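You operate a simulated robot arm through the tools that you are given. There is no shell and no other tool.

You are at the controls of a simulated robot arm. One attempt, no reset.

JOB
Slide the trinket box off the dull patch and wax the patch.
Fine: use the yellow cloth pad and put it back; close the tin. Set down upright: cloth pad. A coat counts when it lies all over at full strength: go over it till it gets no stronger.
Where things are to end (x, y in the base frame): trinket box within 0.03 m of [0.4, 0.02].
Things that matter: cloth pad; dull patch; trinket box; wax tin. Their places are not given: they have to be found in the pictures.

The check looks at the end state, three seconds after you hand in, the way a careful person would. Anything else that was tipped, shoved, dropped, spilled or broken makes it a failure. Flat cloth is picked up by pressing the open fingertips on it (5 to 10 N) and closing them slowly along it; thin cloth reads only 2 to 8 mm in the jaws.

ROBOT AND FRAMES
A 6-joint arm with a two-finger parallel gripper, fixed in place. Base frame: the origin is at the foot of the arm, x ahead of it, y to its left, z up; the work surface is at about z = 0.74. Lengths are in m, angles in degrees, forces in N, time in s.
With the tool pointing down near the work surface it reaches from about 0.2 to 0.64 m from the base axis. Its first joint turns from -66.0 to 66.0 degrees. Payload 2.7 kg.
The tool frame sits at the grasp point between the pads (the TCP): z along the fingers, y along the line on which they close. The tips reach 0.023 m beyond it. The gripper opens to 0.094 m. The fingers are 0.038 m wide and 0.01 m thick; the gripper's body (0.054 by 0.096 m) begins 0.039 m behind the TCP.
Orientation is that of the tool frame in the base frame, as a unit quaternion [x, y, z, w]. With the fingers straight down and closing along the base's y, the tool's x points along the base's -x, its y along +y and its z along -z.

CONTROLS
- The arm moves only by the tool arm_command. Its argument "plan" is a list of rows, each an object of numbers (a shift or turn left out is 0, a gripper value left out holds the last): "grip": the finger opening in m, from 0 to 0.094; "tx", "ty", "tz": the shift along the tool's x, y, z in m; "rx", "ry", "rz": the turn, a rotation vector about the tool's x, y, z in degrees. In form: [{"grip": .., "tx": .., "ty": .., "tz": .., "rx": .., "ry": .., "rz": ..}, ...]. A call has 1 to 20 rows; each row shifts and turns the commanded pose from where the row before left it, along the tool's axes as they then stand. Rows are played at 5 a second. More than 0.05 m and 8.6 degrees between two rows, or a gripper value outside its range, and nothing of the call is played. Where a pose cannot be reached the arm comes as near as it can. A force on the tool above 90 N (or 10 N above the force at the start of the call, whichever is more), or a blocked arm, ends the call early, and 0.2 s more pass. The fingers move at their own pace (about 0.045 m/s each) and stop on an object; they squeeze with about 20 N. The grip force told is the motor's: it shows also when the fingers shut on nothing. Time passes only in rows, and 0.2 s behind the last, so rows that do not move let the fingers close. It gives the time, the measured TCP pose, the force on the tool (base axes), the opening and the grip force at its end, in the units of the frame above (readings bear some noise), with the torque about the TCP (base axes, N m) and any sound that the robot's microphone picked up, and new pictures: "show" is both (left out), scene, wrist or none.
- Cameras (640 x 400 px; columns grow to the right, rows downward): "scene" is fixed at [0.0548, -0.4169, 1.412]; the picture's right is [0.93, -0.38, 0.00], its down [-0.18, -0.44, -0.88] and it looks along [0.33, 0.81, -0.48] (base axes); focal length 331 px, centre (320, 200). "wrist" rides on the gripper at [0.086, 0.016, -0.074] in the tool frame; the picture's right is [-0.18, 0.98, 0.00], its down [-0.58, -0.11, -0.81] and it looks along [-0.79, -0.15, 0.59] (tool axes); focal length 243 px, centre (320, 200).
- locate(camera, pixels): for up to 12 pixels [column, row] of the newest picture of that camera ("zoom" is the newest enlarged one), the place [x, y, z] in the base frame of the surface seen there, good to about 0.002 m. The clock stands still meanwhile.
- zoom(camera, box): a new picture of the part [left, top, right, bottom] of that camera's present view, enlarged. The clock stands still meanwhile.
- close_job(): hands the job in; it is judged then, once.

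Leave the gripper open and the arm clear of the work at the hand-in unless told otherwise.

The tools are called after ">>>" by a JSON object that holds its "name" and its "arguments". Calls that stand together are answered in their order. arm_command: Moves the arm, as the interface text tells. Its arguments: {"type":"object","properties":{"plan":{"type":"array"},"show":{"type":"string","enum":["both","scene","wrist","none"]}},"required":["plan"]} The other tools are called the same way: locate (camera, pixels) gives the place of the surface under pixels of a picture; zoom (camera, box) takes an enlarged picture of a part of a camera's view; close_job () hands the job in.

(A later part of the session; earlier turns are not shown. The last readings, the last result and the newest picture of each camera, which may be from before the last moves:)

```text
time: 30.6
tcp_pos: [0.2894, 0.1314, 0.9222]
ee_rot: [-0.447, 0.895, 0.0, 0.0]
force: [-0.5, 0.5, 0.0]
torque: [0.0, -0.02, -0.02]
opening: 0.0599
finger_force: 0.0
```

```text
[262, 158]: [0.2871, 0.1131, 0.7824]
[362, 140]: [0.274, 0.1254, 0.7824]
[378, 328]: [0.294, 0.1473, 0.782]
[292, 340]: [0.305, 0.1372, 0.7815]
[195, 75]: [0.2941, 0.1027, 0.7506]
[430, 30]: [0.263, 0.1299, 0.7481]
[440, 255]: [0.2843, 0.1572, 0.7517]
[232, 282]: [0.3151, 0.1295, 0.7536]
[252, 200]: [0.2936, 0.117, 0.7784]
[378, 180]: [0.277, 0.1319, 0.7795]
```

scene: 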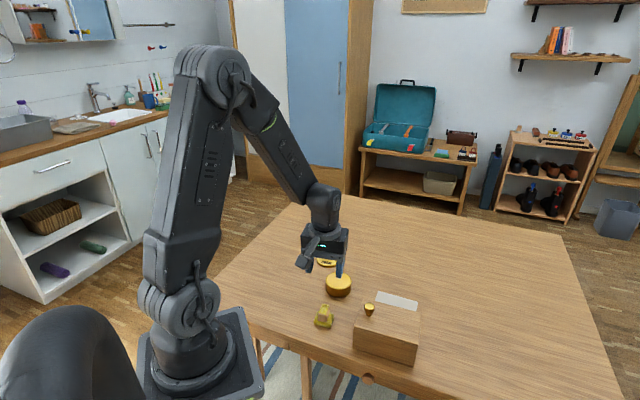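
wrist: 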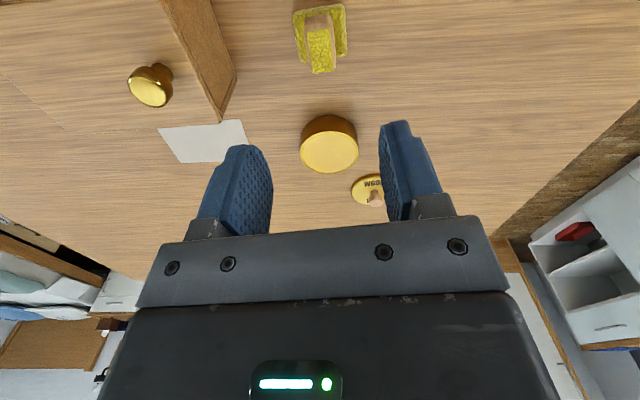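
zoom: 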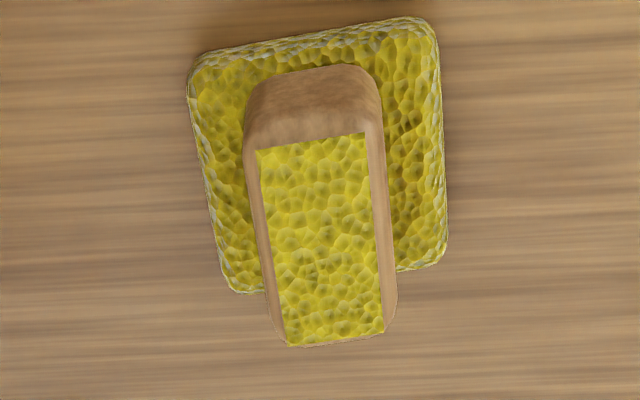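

Combining views, the handle centre is about (0.290, 0.130), with its thin axis at about 140°. I'll descend until the tips are about 5 mm above the cloth base, then close slowly.

>>> {"name": "arm_command", "arguments": {"plan": [{"tx": 0.0008, "ty": -0.0013, "rz": 2.5}, {"tz": 0.045}, {"tz": 0.045}, {"tz": 0.035}, {"tz": 0.0162}, {}, {"grip": 0.05}, {"grip": 0.04}, {"grip": 0.034}, {"grip": 0.03}, {"grip": 0.026}, {"grip": 0.022}, {"grip": 0.018}, {"grip": 0.012}, {}, {}]}}

>>> {"name": "zoom", "arguments": {"camera": "scene", "box": [298, 280, 350, 335]}}

```text
time: 34.0
tcp_pos: [0.2908, 0.1264, 0.7805]
ee_rot: [-0.427, 0.904, 0.002, 0.0]
force: [0.6, 0.9, 2.0]
torque: [-0.02, 0.01, -0.01]
opening: 0.0233
finger_force: 20.7
```

scene: 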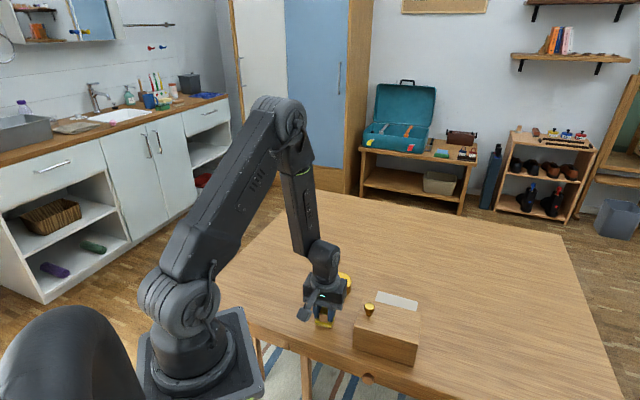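
wrist: 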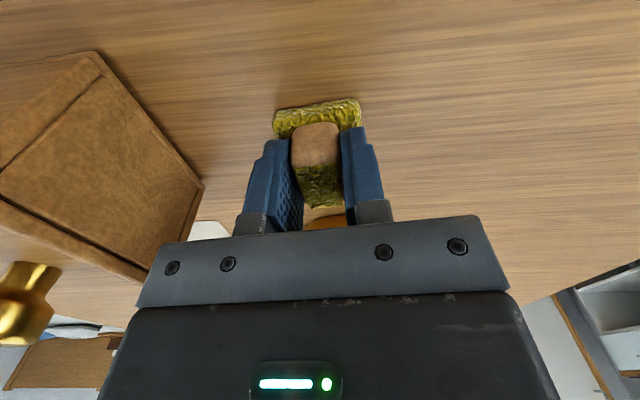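

```text
7.27 times, centred on (324, 308) of scene
```

zoom: 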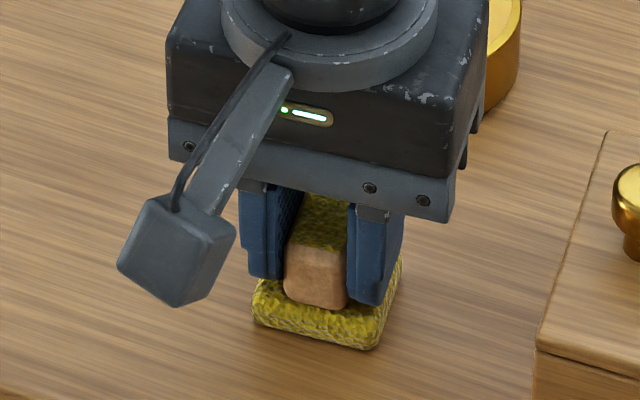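

The handle is gripped at opening 0.0233. Its return pose is TCP (0.291, 0.1265, 0.7805). I'll lift it and carry it over the tin.

>>> {"name": "arm_command", "arguments": {"plan": [{"tz": -0.01}, {"tz": -0.03}, {"tz": -0.04}, {"tx": -0.031, "ty": -0.0009}, {"tx": -0.031, "ty": -0.0009}, {"tx": -0.031, "ty": -0.0009}, {"tx": -0.0305, "ty": -0.001}, {}, {}]}}

>>> {"name": "zoom", "arguments": {"camera": "scene", "box": [300, 230, 380, 310]}}

>>> {"name": "zoom", "arguments": {"camera": "wrist", "box": [240, 50, 400, 230]}}

```text
time: 36.0
tcp_pos: [0.3742, 0.2221, 0.8599]
ee_rot: [-0.427, 0.904, 0.0, 0.0]
force: [-0.9, 0.1, 0.4]
torque: [-0.01, 0.03, 0.04]
opening: 0.0233
finger_force: 19.6
```

scene: 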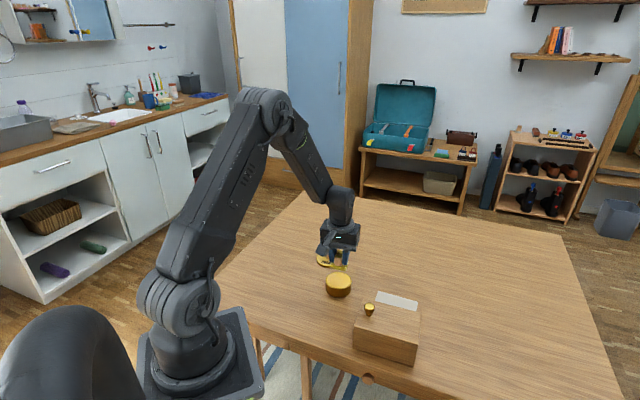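
wrist: 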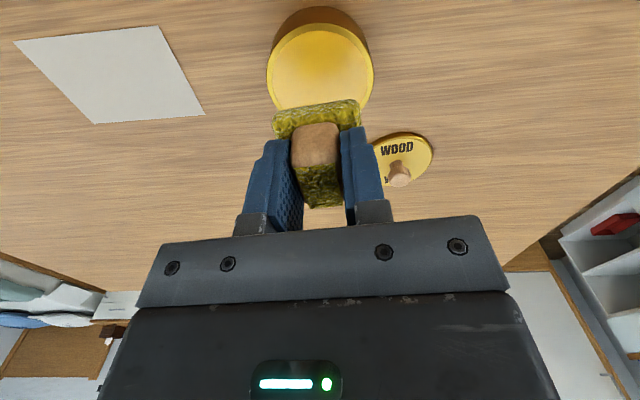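

```text
5.00 times, centred on (340, 270) of scene
```

zoom: 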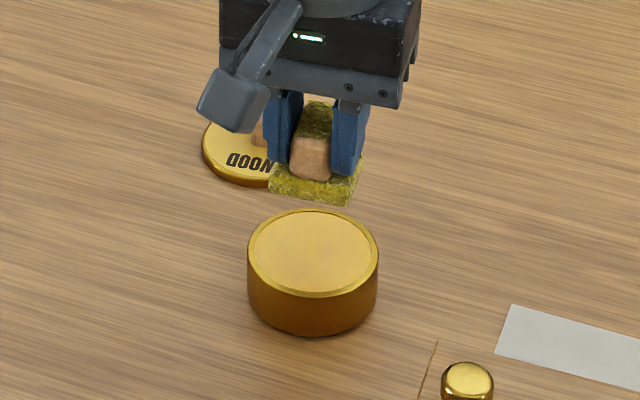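

```text
2.22 times, centred on (320, 140) of wrist
```

zoom: 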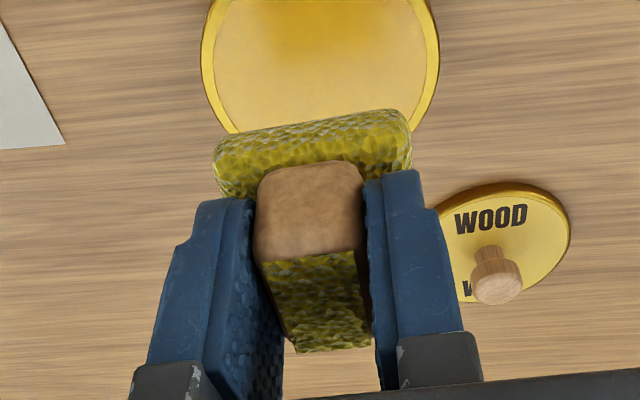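

The pad hangs level above the tin, about 3 mm off centre. I'll correct that and lower to just above the wax, then feel for contact.

>>> {"name": "arm_command", "arguments": {"plan": [{"tx": 0.0034, "tz": 0.02}, {"tz": 0.02}, {"tz": 0.006}, {}], "show": "wrist"}}

>>> {"name": "zoom", "arguments": {"camera": "scene", "box": [300, 250, 380, 310]}}

```text
time: 37.0
tcp_pos: [0.3697, 0.2175, 0.8139]
ee_rot: [-0.427, 0.904, 0.0, 0.0]
force: [0.3, -1.2, -0.1]
torque: [-0.01, 0.01, -0.04]
opening: 0.0234
finger_force: 20.1
```

wrist: 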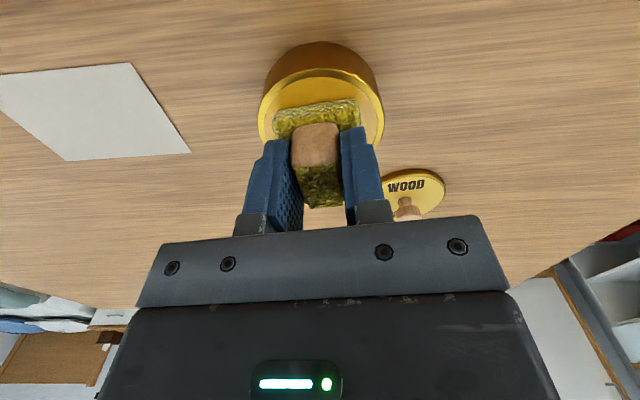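

```text
6.67 times, centred on (340, 280) of scene
```

zoom: 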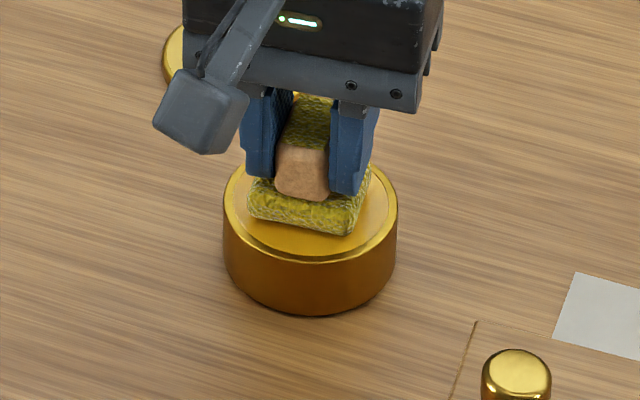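

The pad is centred inside the rim. I'll lower to contact in small steps.

>>> {"name": "arm_command", "arguments": {"plan": [{"tz": 0.002}, {"tz": 0.001}, {"tz": 0.001}, {}], "show": "none"}}

```text
time: 38.0
tcp_pos: [0.3704, 0.2197, 0.8112]
ee_rot: [-0.427, 0.904, 0.0, 0.002]
force: [-4.2, -2.4, 21.1]
torque: [0.01, 0.08, 0.0]
opening: 0.0236
finger_force: 20.7
```

Contact reads about 21 N. I'll ease off 1 mm and twist the pad gently in place so it takes up wax without pushing the tin.

>>> {"name": "arm_command", "arguments": {"plan": [{"tz": -0.0008}, {"rz": 4}, {"rz": -4}, {"rz": -4}, {"rz": 4}, {"tx": 0.003}, {"tx": -0.003}, {"tx": -0.003}, {"tx": 0.003}, {}]}}

>>> {"name": "zoom", "arguments": {"camera": "scene", "box": [300, 250, 380, 310]}}

```text
time: 40.2
tcp_pos: [0.3707, 0.2187, 0.8105]
ee_rot: [-0.427, 0.904, 0.001, 0.001]
force: [0.8, 2.0, 5.5]
torque: [0.15, -0.13, 0.04]
opening: 0.0232
finger_force: 20.3
```

scene: 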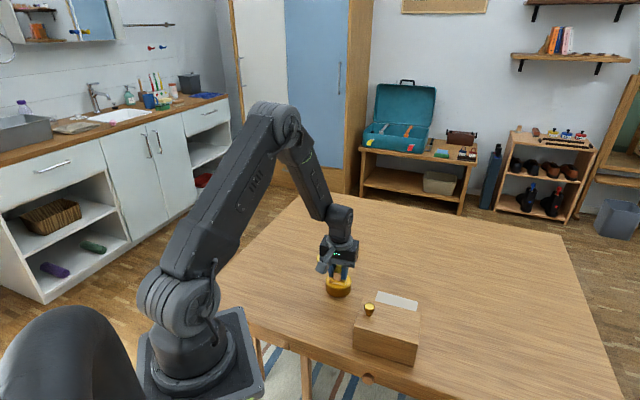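
wrist: 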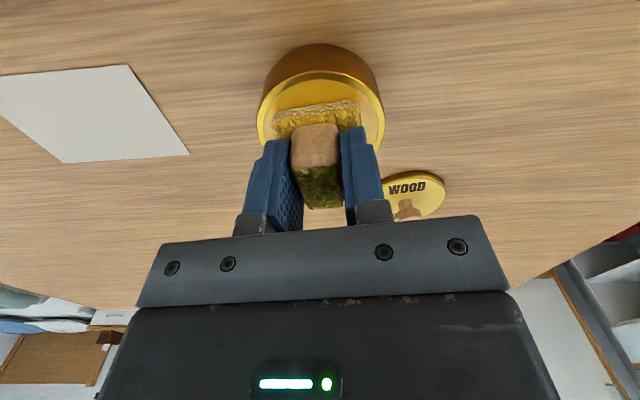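

```text
6.67 times, centred on (340, 280) of scene
```

zoom: 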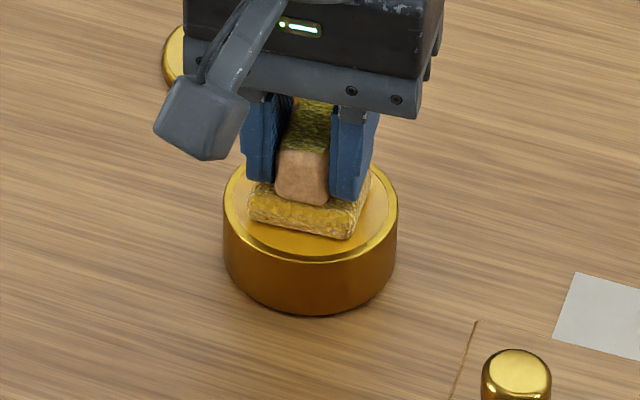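

The pad's base turned golden, so it has taken wax, and the tin stayed in place. I'll lift, carry it over the patch centre at (0.489, 0.107), and turn about 96° so the camera arm stays away from the box.

>>> {"name": "arm_command", "arguments": {"plan": [{"tz": -0.01}, {"tz": -0.025}, {"tz": -0.025}, {"tx": 0.0029, "ty": -0.0406}, {"tx": 0.0029, "ty": -0.0406}, {"tx": 0.0029, "ty": -0.0406}, {"tx": 0.003, "ty": -0.0405}, {"rz": 7.97}, {"rz": 7.97}, {"rz": 7.97}, {"rz": 7.97}, {"rz": 7.97}, {"rz": 7.97}, {"rz": 7.97}, {"rz": 7.97}, {"rz": 7.97}, {"rz": 7.97}, {"rz": 7.97}, {"rz": 7.97}, {}]}}

>>> {"name": "zoom", "arguments": {"camera": "scene", "box": [310, 230, 440, 330]}}

```text
time: 44.4
tcp_pos: [0.4885, 0.1072, 0.8717]
ee_rot: [0.384, 0.923, 0.001, -0.001]
force: [0.0, 0.1, 0.5]
torque: [0.02, -0.02, 0.0]
opening: 0.0236
finger_force: 19.7
```

scene: 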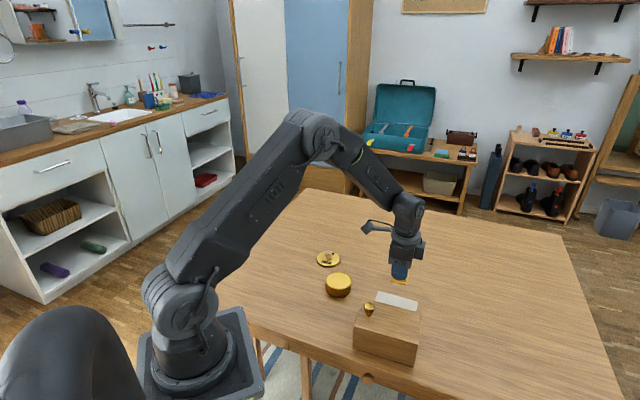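
wrist: 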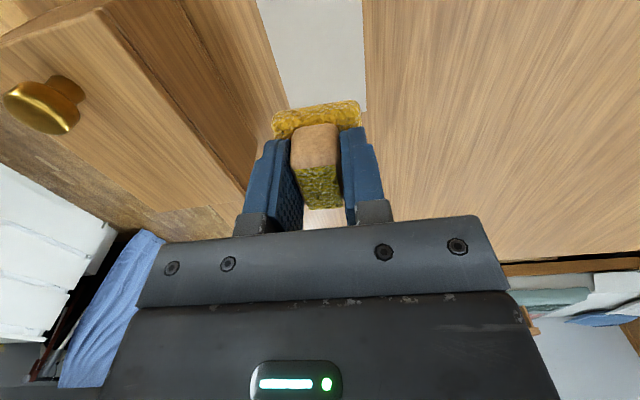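

```text
4.00 times, centred on (375, 280) of scene
```

zoom: 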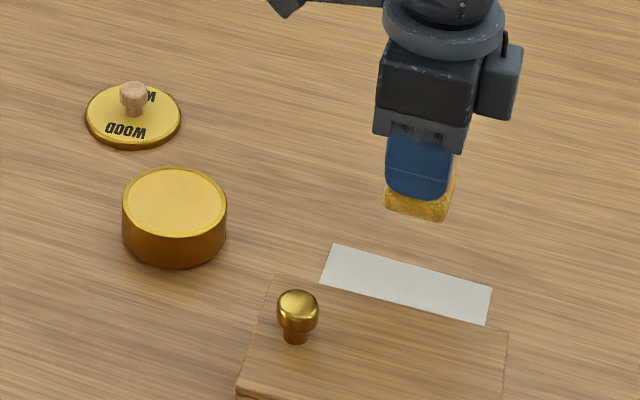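

The pad is aligned over the patch. I'll lower at the centre to just above the surface, then find contact.

>>> {"name": "arm_command", "arguments": {"plan": [{"tz": 0.04}, {"tz": 0.035}, {"tz": 0.01}, {}, {"tz": 0.002}, {"tz": 0.001}, {}], "show": "wrist"}}

```text
time: 46.0
tcp_pos: [0.4873, 0.1059, 0.7823]
ee_rot: [0.383, 0.924, 0.0, 0.0]
force: [0.3, 0.1, 0.0]
torque: [-0.01, -0.01, 0.0]
opening: 0.0229
finger_force: 19.8
```

wrist: 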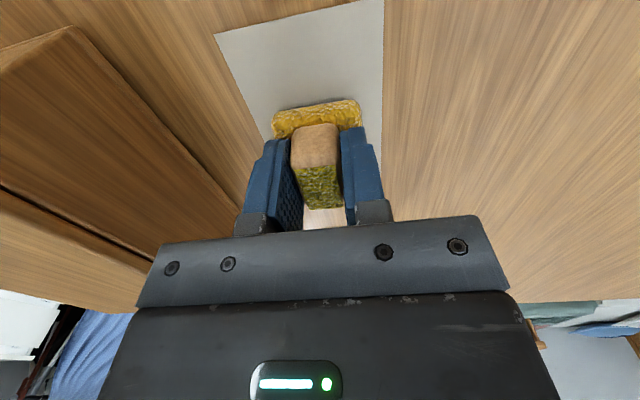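

>>> {"name": "arm_command", "arguments": {"plan": [{"tz": 0.001}, {"tz": 0.0005}, {}], "show": "none"}}

```text
time: 46.8
tcp_pos: [0.4887, 0.1062, 0.7813]
ee_rot: [0.383, 0.924, -0.001, 0.001]
force: [-0.6, -0.5, -0.1]
torque: [0.02, -0.03, 0.0]
opening: 0.0233
finger_force: 19.7
```

>>> {"name": "arm_command", "arguments": {"plan": [{"tz": 0.0007}, {"tz": 0.0005}, {}], "show": "none"}}

```text
time: 47.6
tcp_pos: [0.4888, 0.1053, 0.7812]
ee_rot: [0.383, 0.924, 0.0, 0.0]
force: [0.0, -0.2, 0.9]
torque: [0.01, 0.01, -0.01]
opening: 0.0236
finger_force: 20.1
```

>>> {"name": "arm_command", "arguments": {"plan": [{"tz": 0.0007}, {}], "show": "none"}}

```text
time: 48.2
tcp_pos: [0.4874, 0.1061, 0.7793]
ee_rot: [0.383, 0.924, 0.001, 0.001]
force: [-0.1, -0.6, 0.4]
torque: [-0.04, -0.03, -0.03]
opening: 0.0231
finger_force: 20.2
```

>>> {"name": "arm_command", "arguments": {"plan": [{"tz": 0.0008}, {}], "show": "none"}}

```text
time: 48.8
tcp_pos: [0.4884, 0.1066, 0.7795]
ee_rot: [0.383, 0.924, 0.001, 0.0]
force: [-2.3, -0.3, 6.5]
torque: [-0.15, 0.02, -0.06]
opening: 0.0233
finger_force: 20.2
```

Contact is now 6.5 N. I'll sweep the centre lane along the patch's long axis (tool x, ±0.04 m).

>>> {"name": "arm_command", "arguments": {"plan": [{"tx": 0.01}, {"tx": 0.01}, {"tx": 0.01}, {"tx": 0.01}, {"tx": -0.01}, {"tx": -0.01}, {"tx": -0.01}, {"tx": -0.01}, {"tx": -0.01}, {"tx": -0.01}, {"tx": -0.01}, {"tx": -0.01}, {}]}}

>>> {"name": "zoom", "arguments": {"camera": "scene", "box": [350, 260, 450, 330]}}

>>> {"name": "zoom", "arguments": {"camera": "wrist", "box": [180, 0, 420, 200]}}

```text
time: 51.6
tcp_pos: [0.5173, 0.0784, 0.7785]
ee_rot: [0.384, 0.924, 0.001, 0.001]
force: [-2.9, 4.3, 15.4]
torque: [0.03, 0.08, -0.05]
opening: 0.0235
finger_force: 19.9
```

scene: 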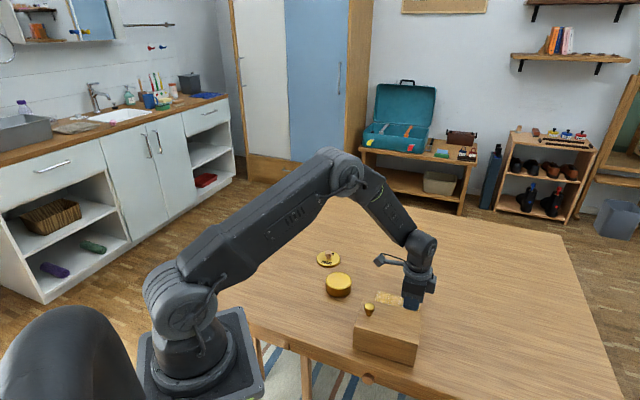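
wrist: 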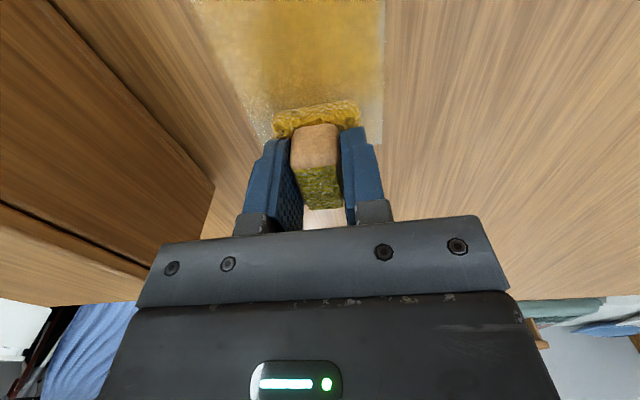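

```text
5.71 times, centred on (400, 295) of scene
```

zoom: 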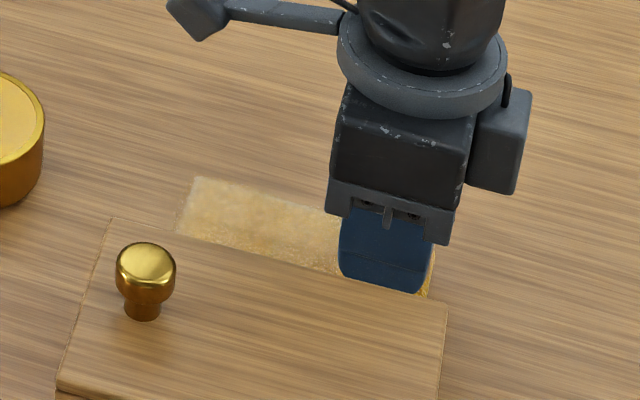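

```text
2.00 times, centred on (300, 100) of wrist
```

zoom: 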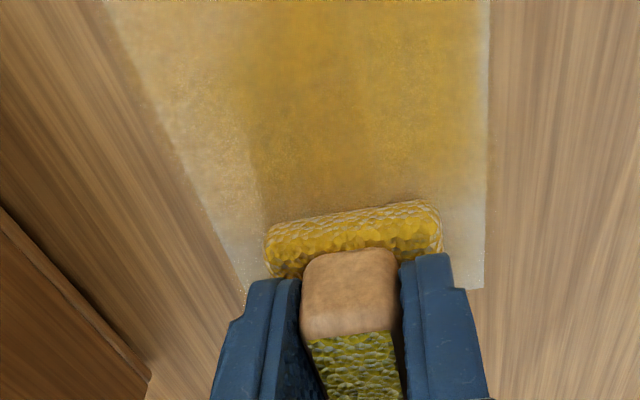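

The coat is building. I'll locate the patch edges relative to the pad to set the side lanes.

>>> {"name": "locate", "arguments": {"camera": "wrist", "pixels": [[383, 60], [384, 120], [218, 60], [243, 100], [275, 118], [359, 106], [385, 10], [195, 10]]}}

```text
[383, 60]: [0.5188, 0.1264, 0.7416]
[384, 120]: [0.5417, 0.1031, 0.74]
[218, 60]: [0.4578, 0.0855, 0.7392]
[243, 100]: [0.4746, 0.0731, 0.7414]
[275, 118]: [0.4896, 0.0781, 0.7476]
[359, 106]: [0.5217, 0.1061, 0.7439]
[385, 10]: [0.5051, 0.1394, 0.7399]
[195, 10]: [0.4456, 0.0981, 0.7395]
```

The patch spans about 0.072 m across (n from 0.3845 to 0.456 on the 45° axis), and the pad covers about ±0.021. Side lanes at -0.020 and +0.018 will reach both edges and leave the gripper body clear of the box. I'll sweep those lanes.

>>> {"name": "arm_command", "arguments": {"plan": [{"ty": -0.01}, {"ty": -0.01}, {"tx": 0.0115}, {"tx": 0.0115}, {"tx": 0.0115}, {"tx": 0.0115}, {"tx": 0.0115}, {"tx": 0.0115}, {"tx": 0.0115}, {"ty": 0.01}, {"ty": 0.01}, {"ty": 0.009}, {"ty": 0.009}, {"tx": -0.0115}, {"tx": -0.0115}, {"tx": -0.0115}, {"tx": -0.0115}, {"tx": -0.0115}, {"tx": -0.0115}, {"tx": -0.0115}]}}

>>> {"name": "zoom", "arguments": {"camera": "wrist", "box": [140, 0, 420, 200]}}

>>> {"name": "zoom", "arguments": {"camera": "scene", "box": [340, 260, 440, 330]}}

```text
time: 55.8
tcp_pos: [0.5277, 0.0906, 0.7776]
ee_rot: [0.384, 0.924, 0.0, 0.0]
force: [-0.2, 1.0, 2.8]
torque: [0.05, 0.04, -0.02]
opening: 0.0236
finger_force: 20.2
```

scene: 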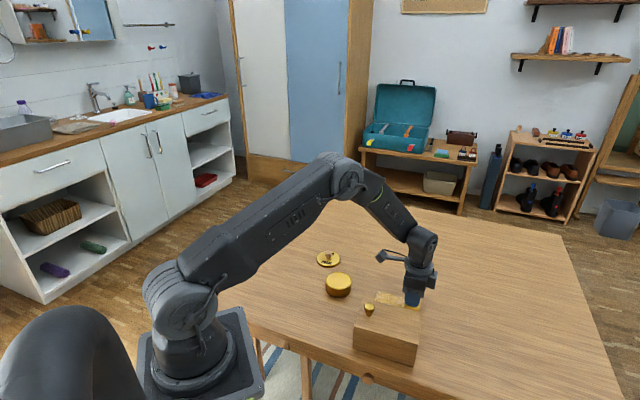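
wrist: 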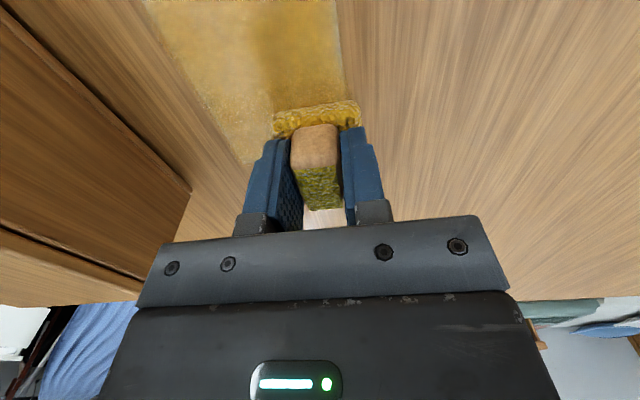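

```text
2.00 times, centred on (280, 100) of wrist
```

zoom: 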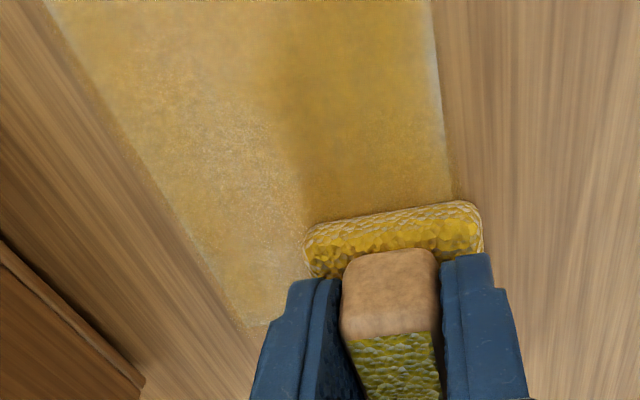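

```text
5.71 times, centred on (390, 295) of scene
```

zoom: 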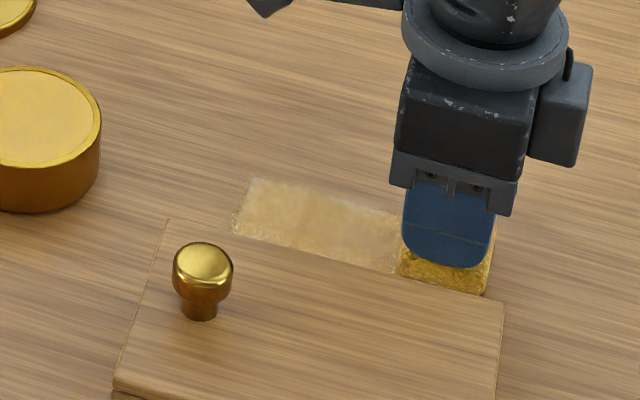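

The coat is lighter on the box side and faint along the right edge. I'll press slightly more and do further overlapping passes, with the lanes shifted to reach the edges.

>>> {"name": "arm_command", "arguments": {"plan": [{"ty": 0.004, "tz": 0.0006}, {"tx": 0.0115}, {"tx": 0.0115}, {"tx": 0.0115}, {"tx": 0.0115}, {"tx": 0.0115}, {"tx": 0.0115}, {"tx": 0.0115}, {"ty": -0.014}, {"tx": -0.0115}, {"tx": -0.0115}, {"tx": -0.0115}, {"tx": -0.0115}, {"tx": -0.0115}, {"tx": -0.0115}, {"tx": -0.0115}, {"ty": -0.014}], "show": "none"}}

>>> {"name": "arm_command", "arguments": {"plan": [{"tx": 0.0115}, {"tx": 0.0115}, {"tx": 0.0115}, {"tx": 0.0115}, {"tx": 0.0115}, {"tx": 0.0115}, {"tx": 0.0115}, {"ty": -0.013}, {"tx": -0.0115}, {"tx": -0.0115}, {"tx": -0.0115}, {"tx": -0.0115}, {"tx": -0.0115}, {"tx": -0.0115}, {"tx": -0.0115}, {}]}}

>>> {"name": "zoom", "arguments": {"camera": "wrist", "box": [180, 0, 460, 200]}}

```text
time: 59.4
tcp_pos: [0.5126, 0.0729, 0.7778]
ee_rot: [0.384, 0.923, 0.001, 0.001]
force: [6.1, 1.8, 9.5]
torque: [0.04, -0.15, 0.04]
opening: 0.0235
finger_force: 20.2
```

```text
time: 62.8
tcp_pos: [0.5025, 0.0636, 0.7775]
ee_rot: [0.383, 0.924, 0.0, 0.0]
force: [-1.4, 0.2, 0.7]
torque: [-0.02, -0.01, -0.02]
opening: 0.0234
finger_force: 19.8
```

scene: 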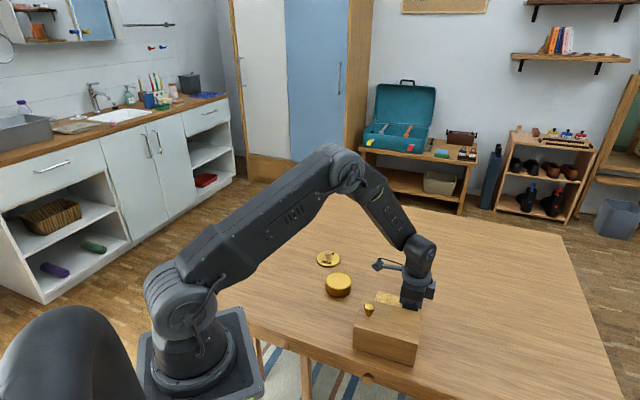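
wrist: 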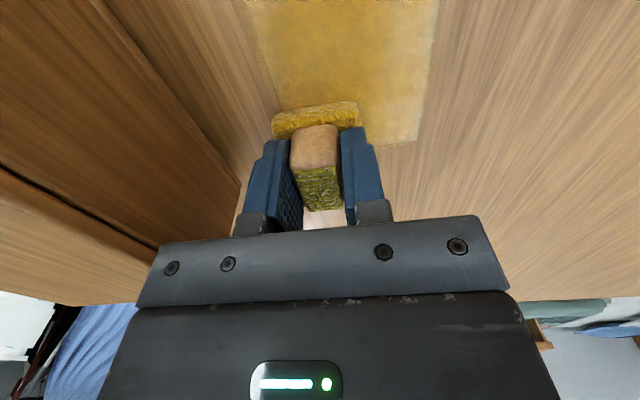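

```text
2.00 times, centred on (320, 100) of wrist
```

zoom: 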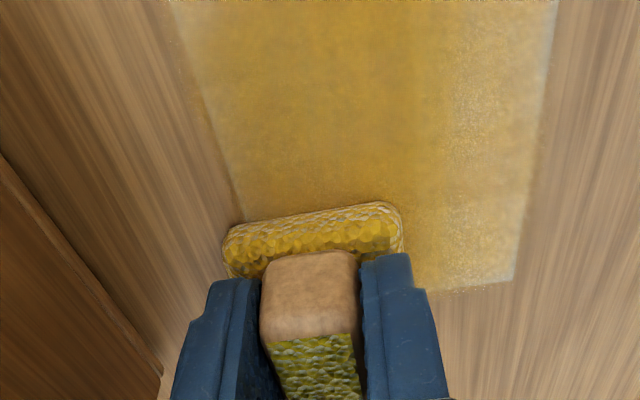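

The box side is now denser while the outer side is still lighter. I'll lift off and look at the whole patch.

>>> {"name": "arm_command", "arguments": {"plan": [{"tz": -0.02}, {"tz": -0.04}, {"tz": -0.04}, {"tx": 0.04, "ty": 0.02}, {"tx": 0.04}, {"tx": 0.03}, {}]}}

>>> {"name": "zoom", "arguments": {"camera": "wrist", "box": [220, 0, 420, 130]}}

>>> {"name": "zoom", "arguments": {"camera": "scene", "box": [350, 270, 440, 330]}}

```text
time: 64.4
tcp_pos: [0.439, 0.1568, 0.8789]
ee_rot: [0.384, 0.923, 0.0, 0.0]
force: [0.0, -0.2, -0.1]
torque: [0.02, 0.01, 0.0]
opening: 0.0235
finger_force: 19.9
```

scene: 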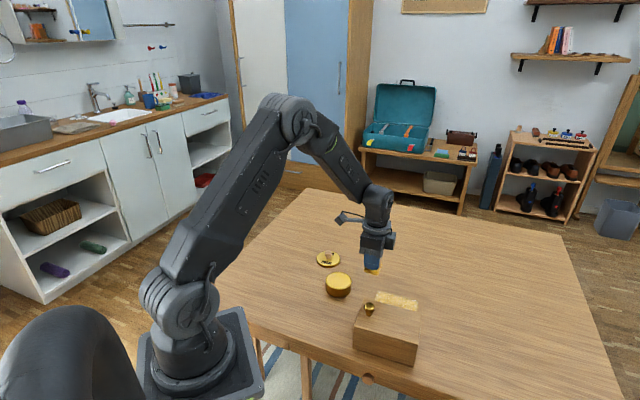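
wrist: 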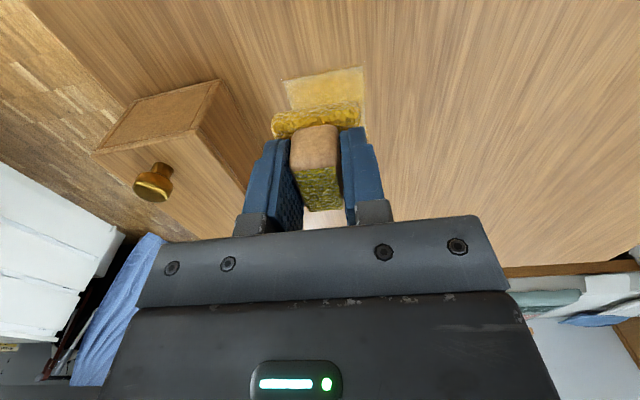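

```text
3.08 times, centred on (320, 65) of wrist
```

zoom: 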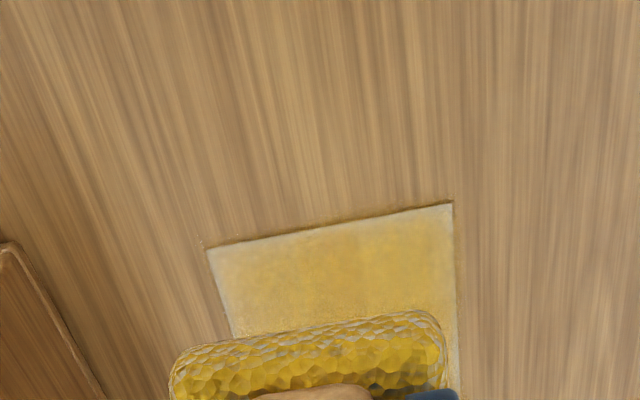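

```text
6.67 times, centred on (395, 300) of scene
```

zoom: 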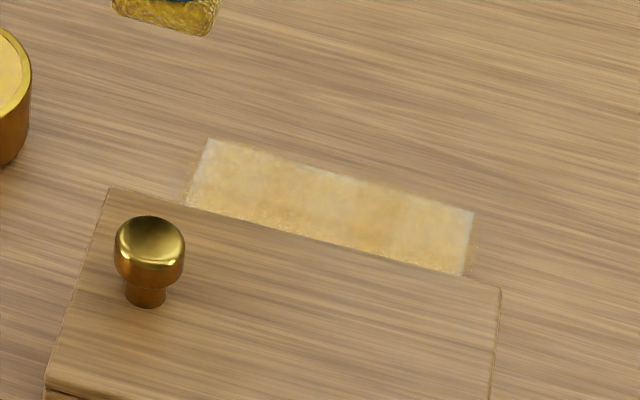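

The coat is now over most of the patch, but the end strips and far edge are weaker. I'll recharge the pad in the tin at this orientation before more passes.

>>> {"name": "arm_command", "arguments": {"plan": [{"tx": 0.0308, "ty": -0.0015}, {"tx": 0.0308, "ty": -0.0015}, {"tx": 0.0307, "ty": -0.0016}, {}, {"tz": 0.03}, {"tz": 0.03}, {"tz": 0.004}, {}]}}

>>> {"name": "zoom", "arguments": {"camera": "scene", "box": [300, 250, 380, 310]}}

```text
time: 66.2
tcp_pos: [0.3702, 0.2201, 0.8139]
ee_rot: [0.383, 0.924, 0.0, 0.0]
force: [-0.1, 0.9, -1.3]
torque: [0.01, -0.04, -0.01]
opening: 0.0234
finger_force: 20.2
```

scene: 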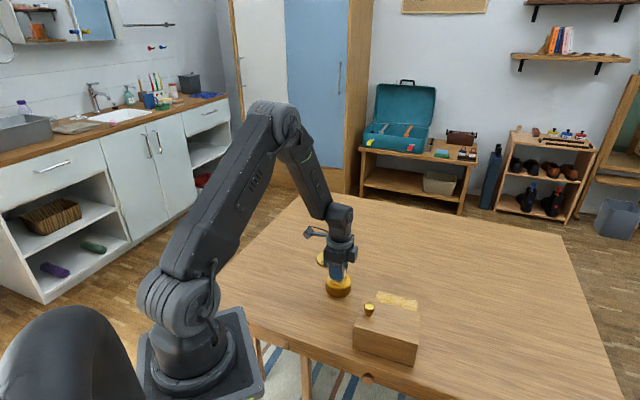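
wrist: 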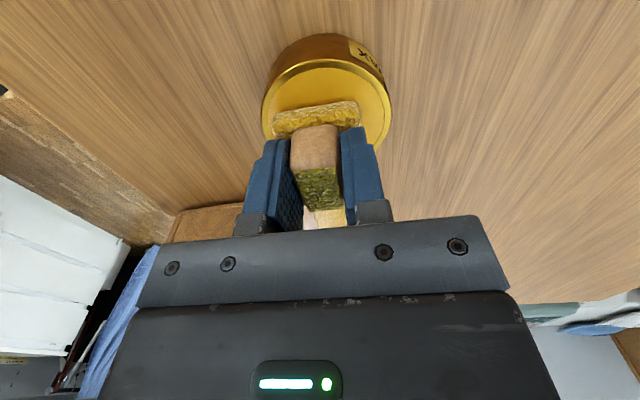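

```text
6.67 times, centred on (340, 280) of scene
```

zoom: 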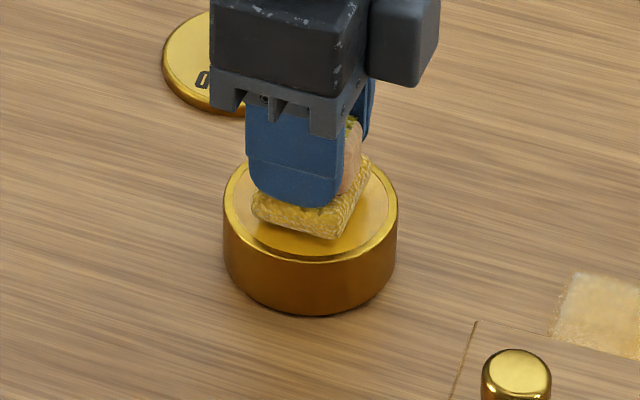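

>>> {"name": "arm_command", "arguments": {"plan": [{"tz": 0.002}, {"tz": 0.001}, {}], "show": "none"}}

```text
time: 67.0
tcp_pos: [0.3701, 0.2179, 0.8112]
ee_rot: [0.384, 0.923, 0.0, 0.0]
force: [-0.1, 0.4, -0.1]
torque: [0.01, -0.02, 0.0]
opening: 0.0235
finger_force: 20.4
```

>>> {"name": "arm_command", "arguments": {"plan": [{"tz": 0.001}, {"tz": 0.0005}, {}], "show": "none"}}

```text
time: 67.8
tcp_pos: [0.3706, 0.2181, 0.8105]
ee_rot: [0.384, 0.923, 0.0, 0.0]
force: [-0.6, 1.0, 3.6]
torque: [-0.09, -0.02, -0.02]
opening: 0.0233
finger_force: 20.0
```

Light contact at 3.6 N. I'll press a touch more and twist gently.

>>> {"name": "arm_command", "arguments": {"plan": [{"tz": 0.0005}, {"rz": 4}, {"rz": -4}, {"rz": -4}, {"rz": 4}, {"tx": 0.003}, {"tx": -0.003}, {"tx": -0.003}, {"tx": 0.003}, {}, {"tz": -0.02}, {"tz": -0.04}, {}]}}

>>> {"name": "zoom", "arguments": {"camera": "scene", "box": [300, 240, 380, 310]}}

```text
time: 70.6
tcp_pos: [0.3695, 0.2188, 0.8685]
ee_rot: [0.384, 0.923, -0.001, 0.001]
force: [0.6, 0.4, -1.4]
torque: [0.0, -0.02, 0.02]
opening: 0.0232
finger_force: 20.4
```

scene: 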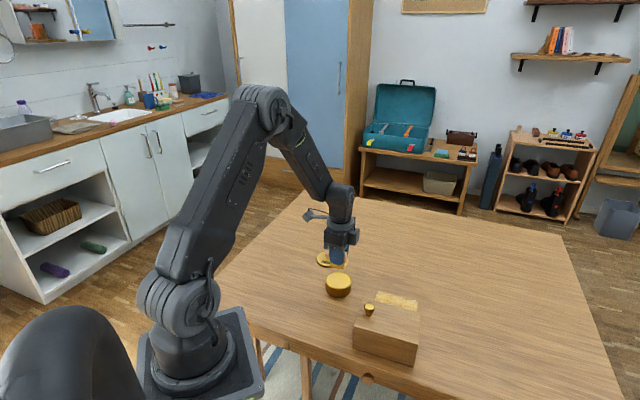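
wrist: 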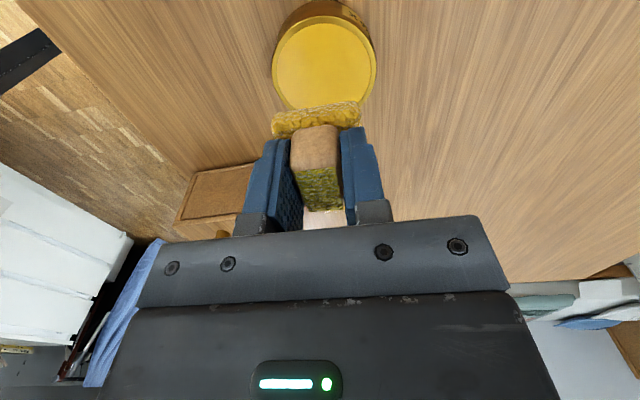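

```text
5.71 times, centred on (340, 275) of scene
```

zoom: 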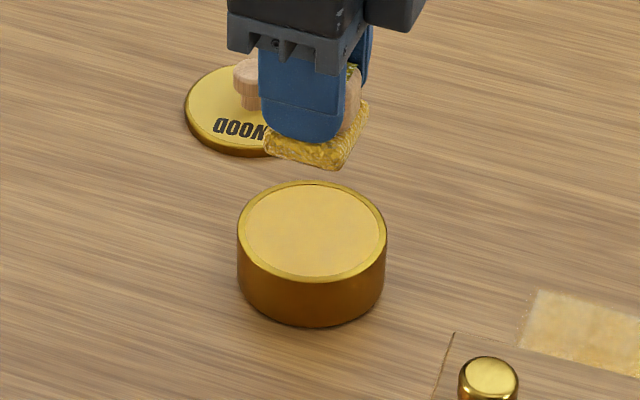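

The tin is in place and the pad is recharged. I'll move past the patch at height so the wrist camera sees all of it.

>>> {"name": "arm_command", "arguments": {"plan": [{"tx": -0.0372, "ty": 0.001}, {"tx": -0.0372, "ty": 0.001}, {"tx": -0.0372, "ty": 0.001}, {"tx": -0.0372, "ty": 0.001}, {"tx": -0.0372, "ty": 0.001}, {"tx": -0.0374, "tz": -0.01}, {}, {}], "show": "wrist"}}

>>> {"name": "zoom", "arguments": {"camera": "wrist", "box": [220, 0, 420, 130]}}

```text
time: 72.4
tcp_pos: [0.5327, 0.064, 0.8796]
ee_rot: [0.384, 0.923, 0.0, 0.0]
force: [-0.2, 0.7, -0.7]
torque: [0.0, 0.02, -0.01]
opening: 0.0233
finger_force: 20.3
```

wrist: 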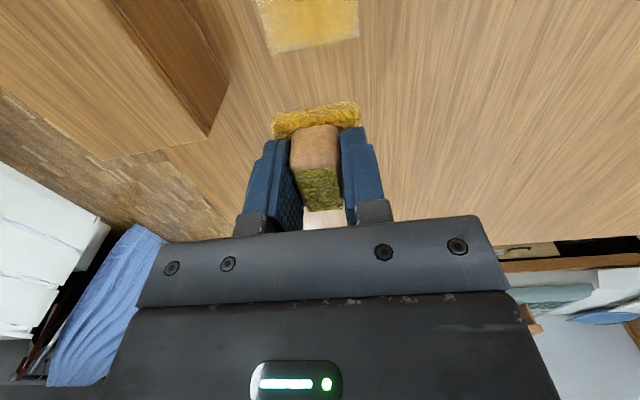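

```text
3.08 times, centred on (320, 65) of wrist
```

zoom: 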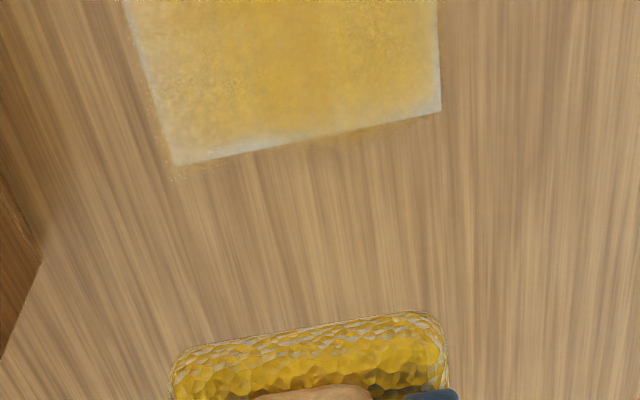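

The +t end edge is pale. I'll locate its exact corners.

>>> {"name": "locate", "arguments": {"camera": "zoom", "pixels": [[178, 163], [440, 110], [310, 137], [150, 80], [438, 40], [128, 5]]}}

```text
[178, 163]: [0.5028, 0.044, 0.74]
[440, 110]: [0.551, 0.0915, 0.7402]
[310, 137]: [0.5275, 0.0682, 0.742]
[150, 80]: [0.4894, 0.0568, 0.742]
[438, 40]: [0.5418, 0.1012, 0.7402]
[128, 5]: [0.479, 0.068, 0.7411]
```

>>> {"name": "locate", "arguments": {"camera": "wrist", "pixels": [[206, 134], [200, 132], [160, 65], [170, 80], [120, 15], [228, 85], [215, 60], [206, 128]]}}

>>> {"name": "zoom", "arguments": {"camera": "wrist", "box": [60, 0, 260, 160]}}

```text
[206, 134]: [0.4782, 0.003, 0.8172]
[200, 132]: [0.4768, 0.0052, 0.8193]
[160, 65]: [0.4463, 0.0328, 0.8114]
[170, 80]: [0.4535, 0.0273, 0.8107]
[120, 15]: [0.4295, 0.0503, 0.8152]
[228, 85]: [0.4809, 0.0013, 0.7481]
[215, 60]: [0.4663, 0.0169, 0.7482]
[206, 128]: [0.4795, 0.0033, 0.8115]
```

```text
2.50 times, centred on (160, 80) of wrist
```

zoom: 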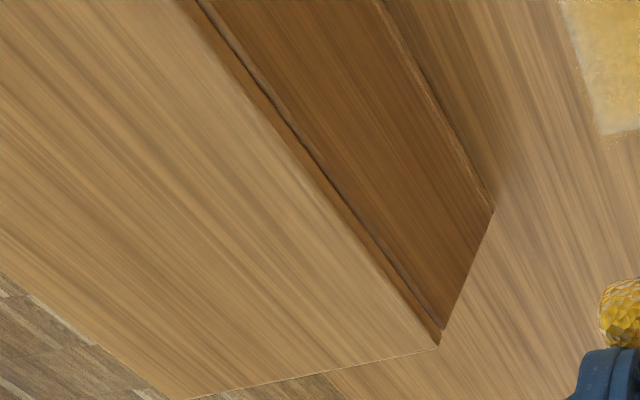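

The box's far face is at n ≤ 0.3415, so lanes down to -0.023 keep the body about 8 mm clear. I'll lower at the +t end and find contact again.

>>> {"name": "arm_command", "arguments": {"plan": [{"tx": 0.0164}, {"tz": 0.04}, {"tz": 0.04}, {"tz": 0.015}, {"tz": 0.004}, {}], "show": "none"}}

>>> {"name": "arm_command", "arguments": {"plan": [{"tz": 0.001}, {}], "show": "none"}}

```text
time: 73.8
tcp_pos: [0.52, 0.0757, 0.7804]
ee_rot: [0.383, 0.924, 0.0, 0.001]
force: [-0.3, -1.1, 0.2]
torque: [0.02, 0.01, 0.02]
opening: 0.0231
finger_force: 20.2
```

```text
time: 74.4
tcp_pos: [0.5199, 0.0756, 0.7793]
ee_rot: [0.384, 0.924, -0.001, 0.0]
force: [0.3, -0.7, -0.9]
torque: [-0.02, -0.05, -0.04]
opening: 0.0232
finger_force: 19.9
```

>>> {"name": "arm_command", "arguments": {"plan": [{"tz": 0.001}, {}], "show": "none"}}

>>> {"name": "arm_command", "arguments": {"plan": [{"tz": 0.0007}, {}], "show": "none"}}

```text
time: 75.0
tcp_pos: [0.52, 0.0753, 0.7792]
ee_rot: [0.383, 0.924, 0.0, 0.0]
force: [-0.1, -0.1, 0.0]
torque: [0.0, 0.0, 0.02]
opening: 0.0234
finger_force: 19.6
```

```text
time: 75.6
tcp_pos: [0.5209, 0.0758, 0.7785]
ee_rot: [0.383, 0.924, 0.0, 0.0]
force: [0.1, -0.6, 0.8]
torque: [-0.01, 0.04, -0.03]
opening: 0.0234
finger_force: 20.1
```

>>> {"name": "arm_command", "arguments": {"plan": [{"tz": 0.0007}, {}], "show": "none"}}

```text
time: 76.2
tcp_pos: [0.5197, 0.0758, 0.7771]
ee_rot: [0.384, 0.924, 0.001, 0.0]
force: [-4.0, 0.2, 8.5]
torque: [-0.1, 0.08, 0.0]
opening: 0.0233
finger_force: 20.0
```

Contact is 8.5 N. I'll rub the perimeter first: the +t end, the outer edge and the -t end.

>>> {"name": "arm_command", "arguments": {"plan": [{"ty": -0.011}, {"ty": -0.011}, {"ty": 0.011}, {"ty": 0.011}, {"ty": 0.011}, {"ty": 0.011}, {"tx": 0.0125}, {"tx": 0.0125}, {"tx": 0.0125}, {"tx": 0.0125}, {"tx": 0.0125}, {"tx": 0.0125}, {"tx": 0.0125}, {"ty": -0.011}, {"ty": -0.011}, {"ty": -0.011}, {"ty": -0.011}, {}], "show": "scene"}}

>>> {"name": "zoom", "arguments": {"camera": "scene", "box": [350, 260, 440, 330]}}

```text
time: 80.0
tcp_pos: [0.4442, 0.1218, 0.7766]
ee_rot: [0.384, 0.923, 0.0, -0.001]
force: [4.1, 4.4, 12.4]
torque: [0.13, -0.1, 0.0]
opening: 0.0229
finger_force: 20.0
```

scene: 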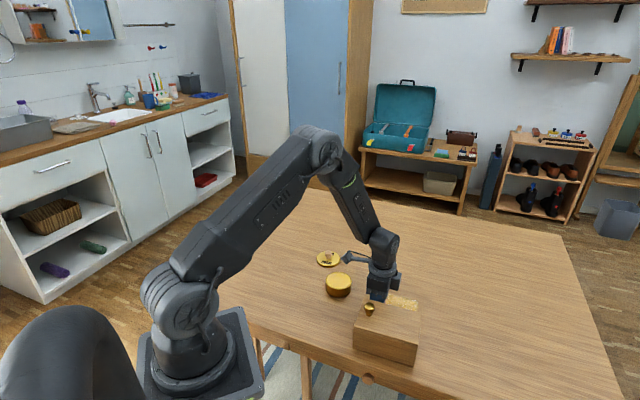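

```text
5.71 times, centred on (395, 295) of scene
```

zoom: 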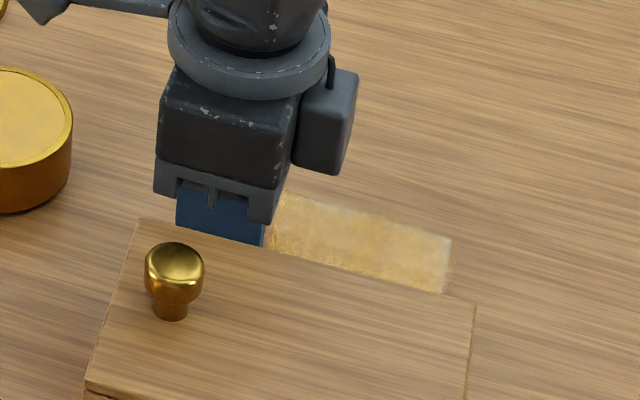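

Next is the box-side lane back to the +t end, then the inner lanes.

>>> {"name": "arm_command", "arguments": {"plan": [{"tx": -0.0125}, {"tx": -0.0125}, {"tx": -0.0125}, {"tx": -0.0125}, {"tx": -0.0125}, {"tx": -0.0125}, {"tx": -0.0125}, {"ty": 0.014}, {"tx": 0.0125}, {"tx": 0.0125}, {"tx": 0.0125}, {"tx": 0.0125}, {"tx": 0.0125}, {"tx": 0.0125}, {"tx": 0.0125}, {"ty": 0.014}, {}], "show": "none"}}

>>> {"name": "arm_command", "arguments": {"plan": [{"tx": -0.0125}, {"tx": -0.0125}, {"tx": -0.0125}, {"tx": -0.0125}, {"tx": -0.0125}, {"tx": -0.0125}, {"tx": -0.0125}, {"ty": 0.016}, {"tx": 0.0125}, {"tx": 0.0125}, {"tx": 0.0125}, {"tx": 0.0125}, {"tx": 0.0125}, {"tx": 0.0125}, {"tx": 0.0125}, {"ty": -0.011}, {"ty": -0.011}, {"ty": -0.011}, {"ty": -0.011}, {}], "show": "none"}}

>>> {"name": "arm_command", "arguments": {"plan": [{"tx": -0.0125}, {"tx": -0.0125}, {"tx": -0.0125}, {"tx": -0.0125}, {"tx": -0.0125}, {"tx": -0.0125}, {"tx": -0.0125}, {"ty": 0.011}, {"ty": 0.011}, {"ty": 0.011}, {"ty": 0.011}, {"tx": -0.02, "tz": -0.02}, {"tx": -0.04, "tz": -0.04}, {"tx": -0.015, "tz": -0.045}, {"tz": -0.04}, {"tz": -0.03}, {}, {}]}}

>>> {"name": "zoom", "arguments": {"camera": "wrist", "box": [220, 0, 420, 130]}}

>>> {"name": "zoom", "arguments": {"camera": "scene", "box": [360, 275, 430, 325]}}

```text
time: 83.6
tcp_pos: [0.4617, 0.1408, 0.7771]
ee_rot: [0.384, 0.924, 0.0, -0.001]
force: [-6.3, -2.5, 12.7]
torque: [-0.12, 0.1, -0.01]
opening: 0.0233
finger_force: 20.2
```

```text
time: 87.8
tcp_pos: [0.444, 0.1222, 0.7761]
ee_rot: [0.384, 0.923, 0.001, 0.0]
force: [4.7, 4.1, 11.8]
torque: [0.07, -0.05, 0.05]
opening: 0.0234
finger_force: 19.9
```

```text
refused: row 13 steps farther than a row can; nothing moved
```

```text
3.08 times, centred on (320, 65) of wrist
```

zoom: 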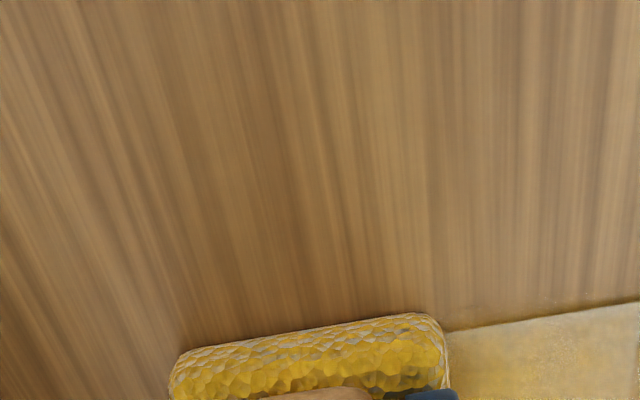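

```text
8.00 times, centred on (395, 300) of scene
```

zoom: 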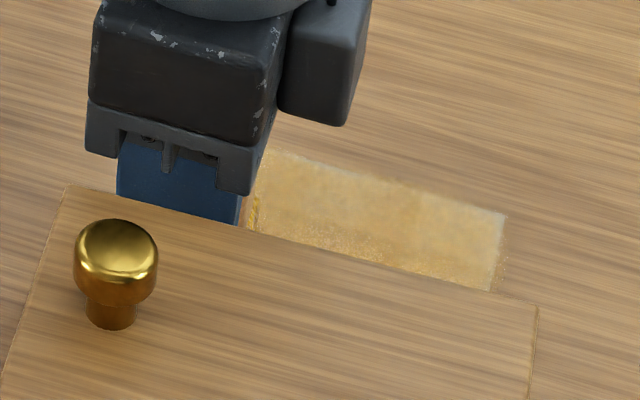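

One step was too long, so nothing of that call moved. I'll redo it with smaller steps, finishing with a high view.

>>> {"name": "arm_command", "arguments": {"plan": [{"tx": -0.0125}, {"tx": -0.0125}, {"tx": -0.0125}, {"tx": -0.0125}, {"tx": -0.0125}, {"tx": -0.0125}, {"tx": -0.0125}, {"ty": 0.011}, {"ty": 0.011}, {"ty": 0.011}, {"ty": 0.011}, {"tx": -0.02, "tz": -0.02}, {"tx": -0.025, "tz": -0.04}, {"tx": -0.025, "tz": -0.04}, {"tz": -0.04}, {"tz": -0.03}, {}, {}]}}

>>> {"name": "zoom", "arguments": {"camera": "wrist", "box": [220, 0, 420, 130]}}

>>> {"name": "zoom", "arguments": {"camera": "scene", "box": [360, 275, 430, 325]}}

```text
time: 91.6
tcp_pos: [0.5854, 0.0412, 0.9462]
ee_rot: [0.384, 0.924, 0.001, -0.001]
force: [0.0, 0.4, -0.3]
torque: [0.02, 0.0, 0.01]
opening: 0.0233
finger_force: 20.1
```

scene: 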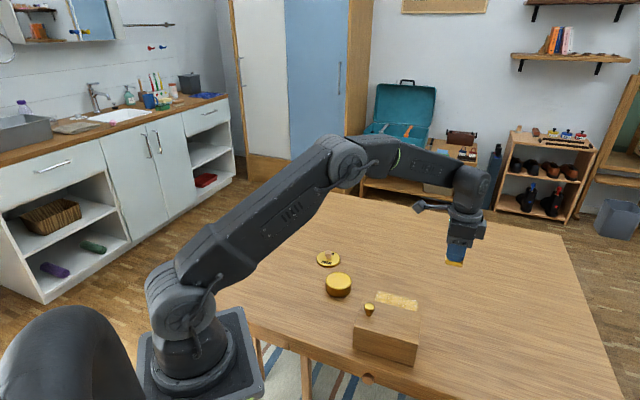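
wrist: 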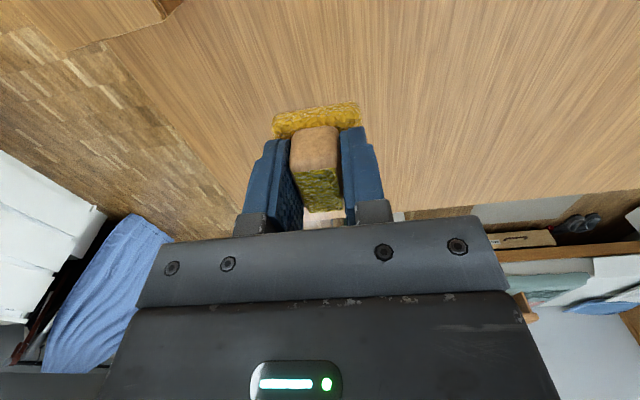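

```text
3.08 times, centred on (320, 65) of wrist
```

zoom: 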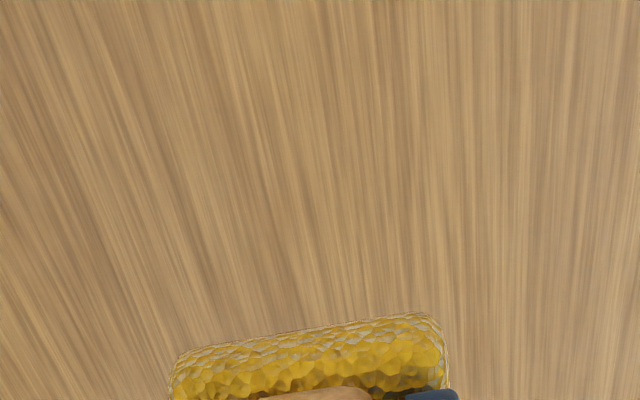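

```text
8.00 times, centred on (395, 300) of scene
```

zoom: 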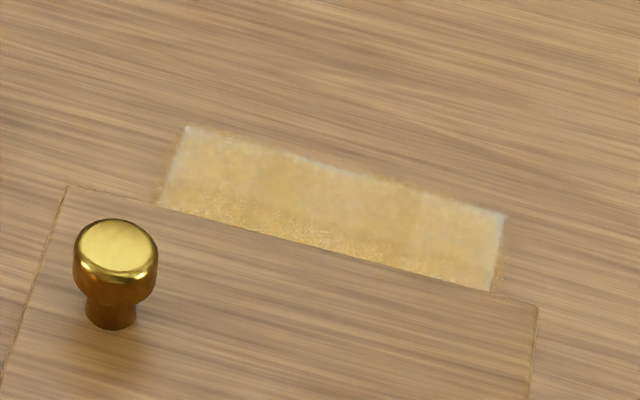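

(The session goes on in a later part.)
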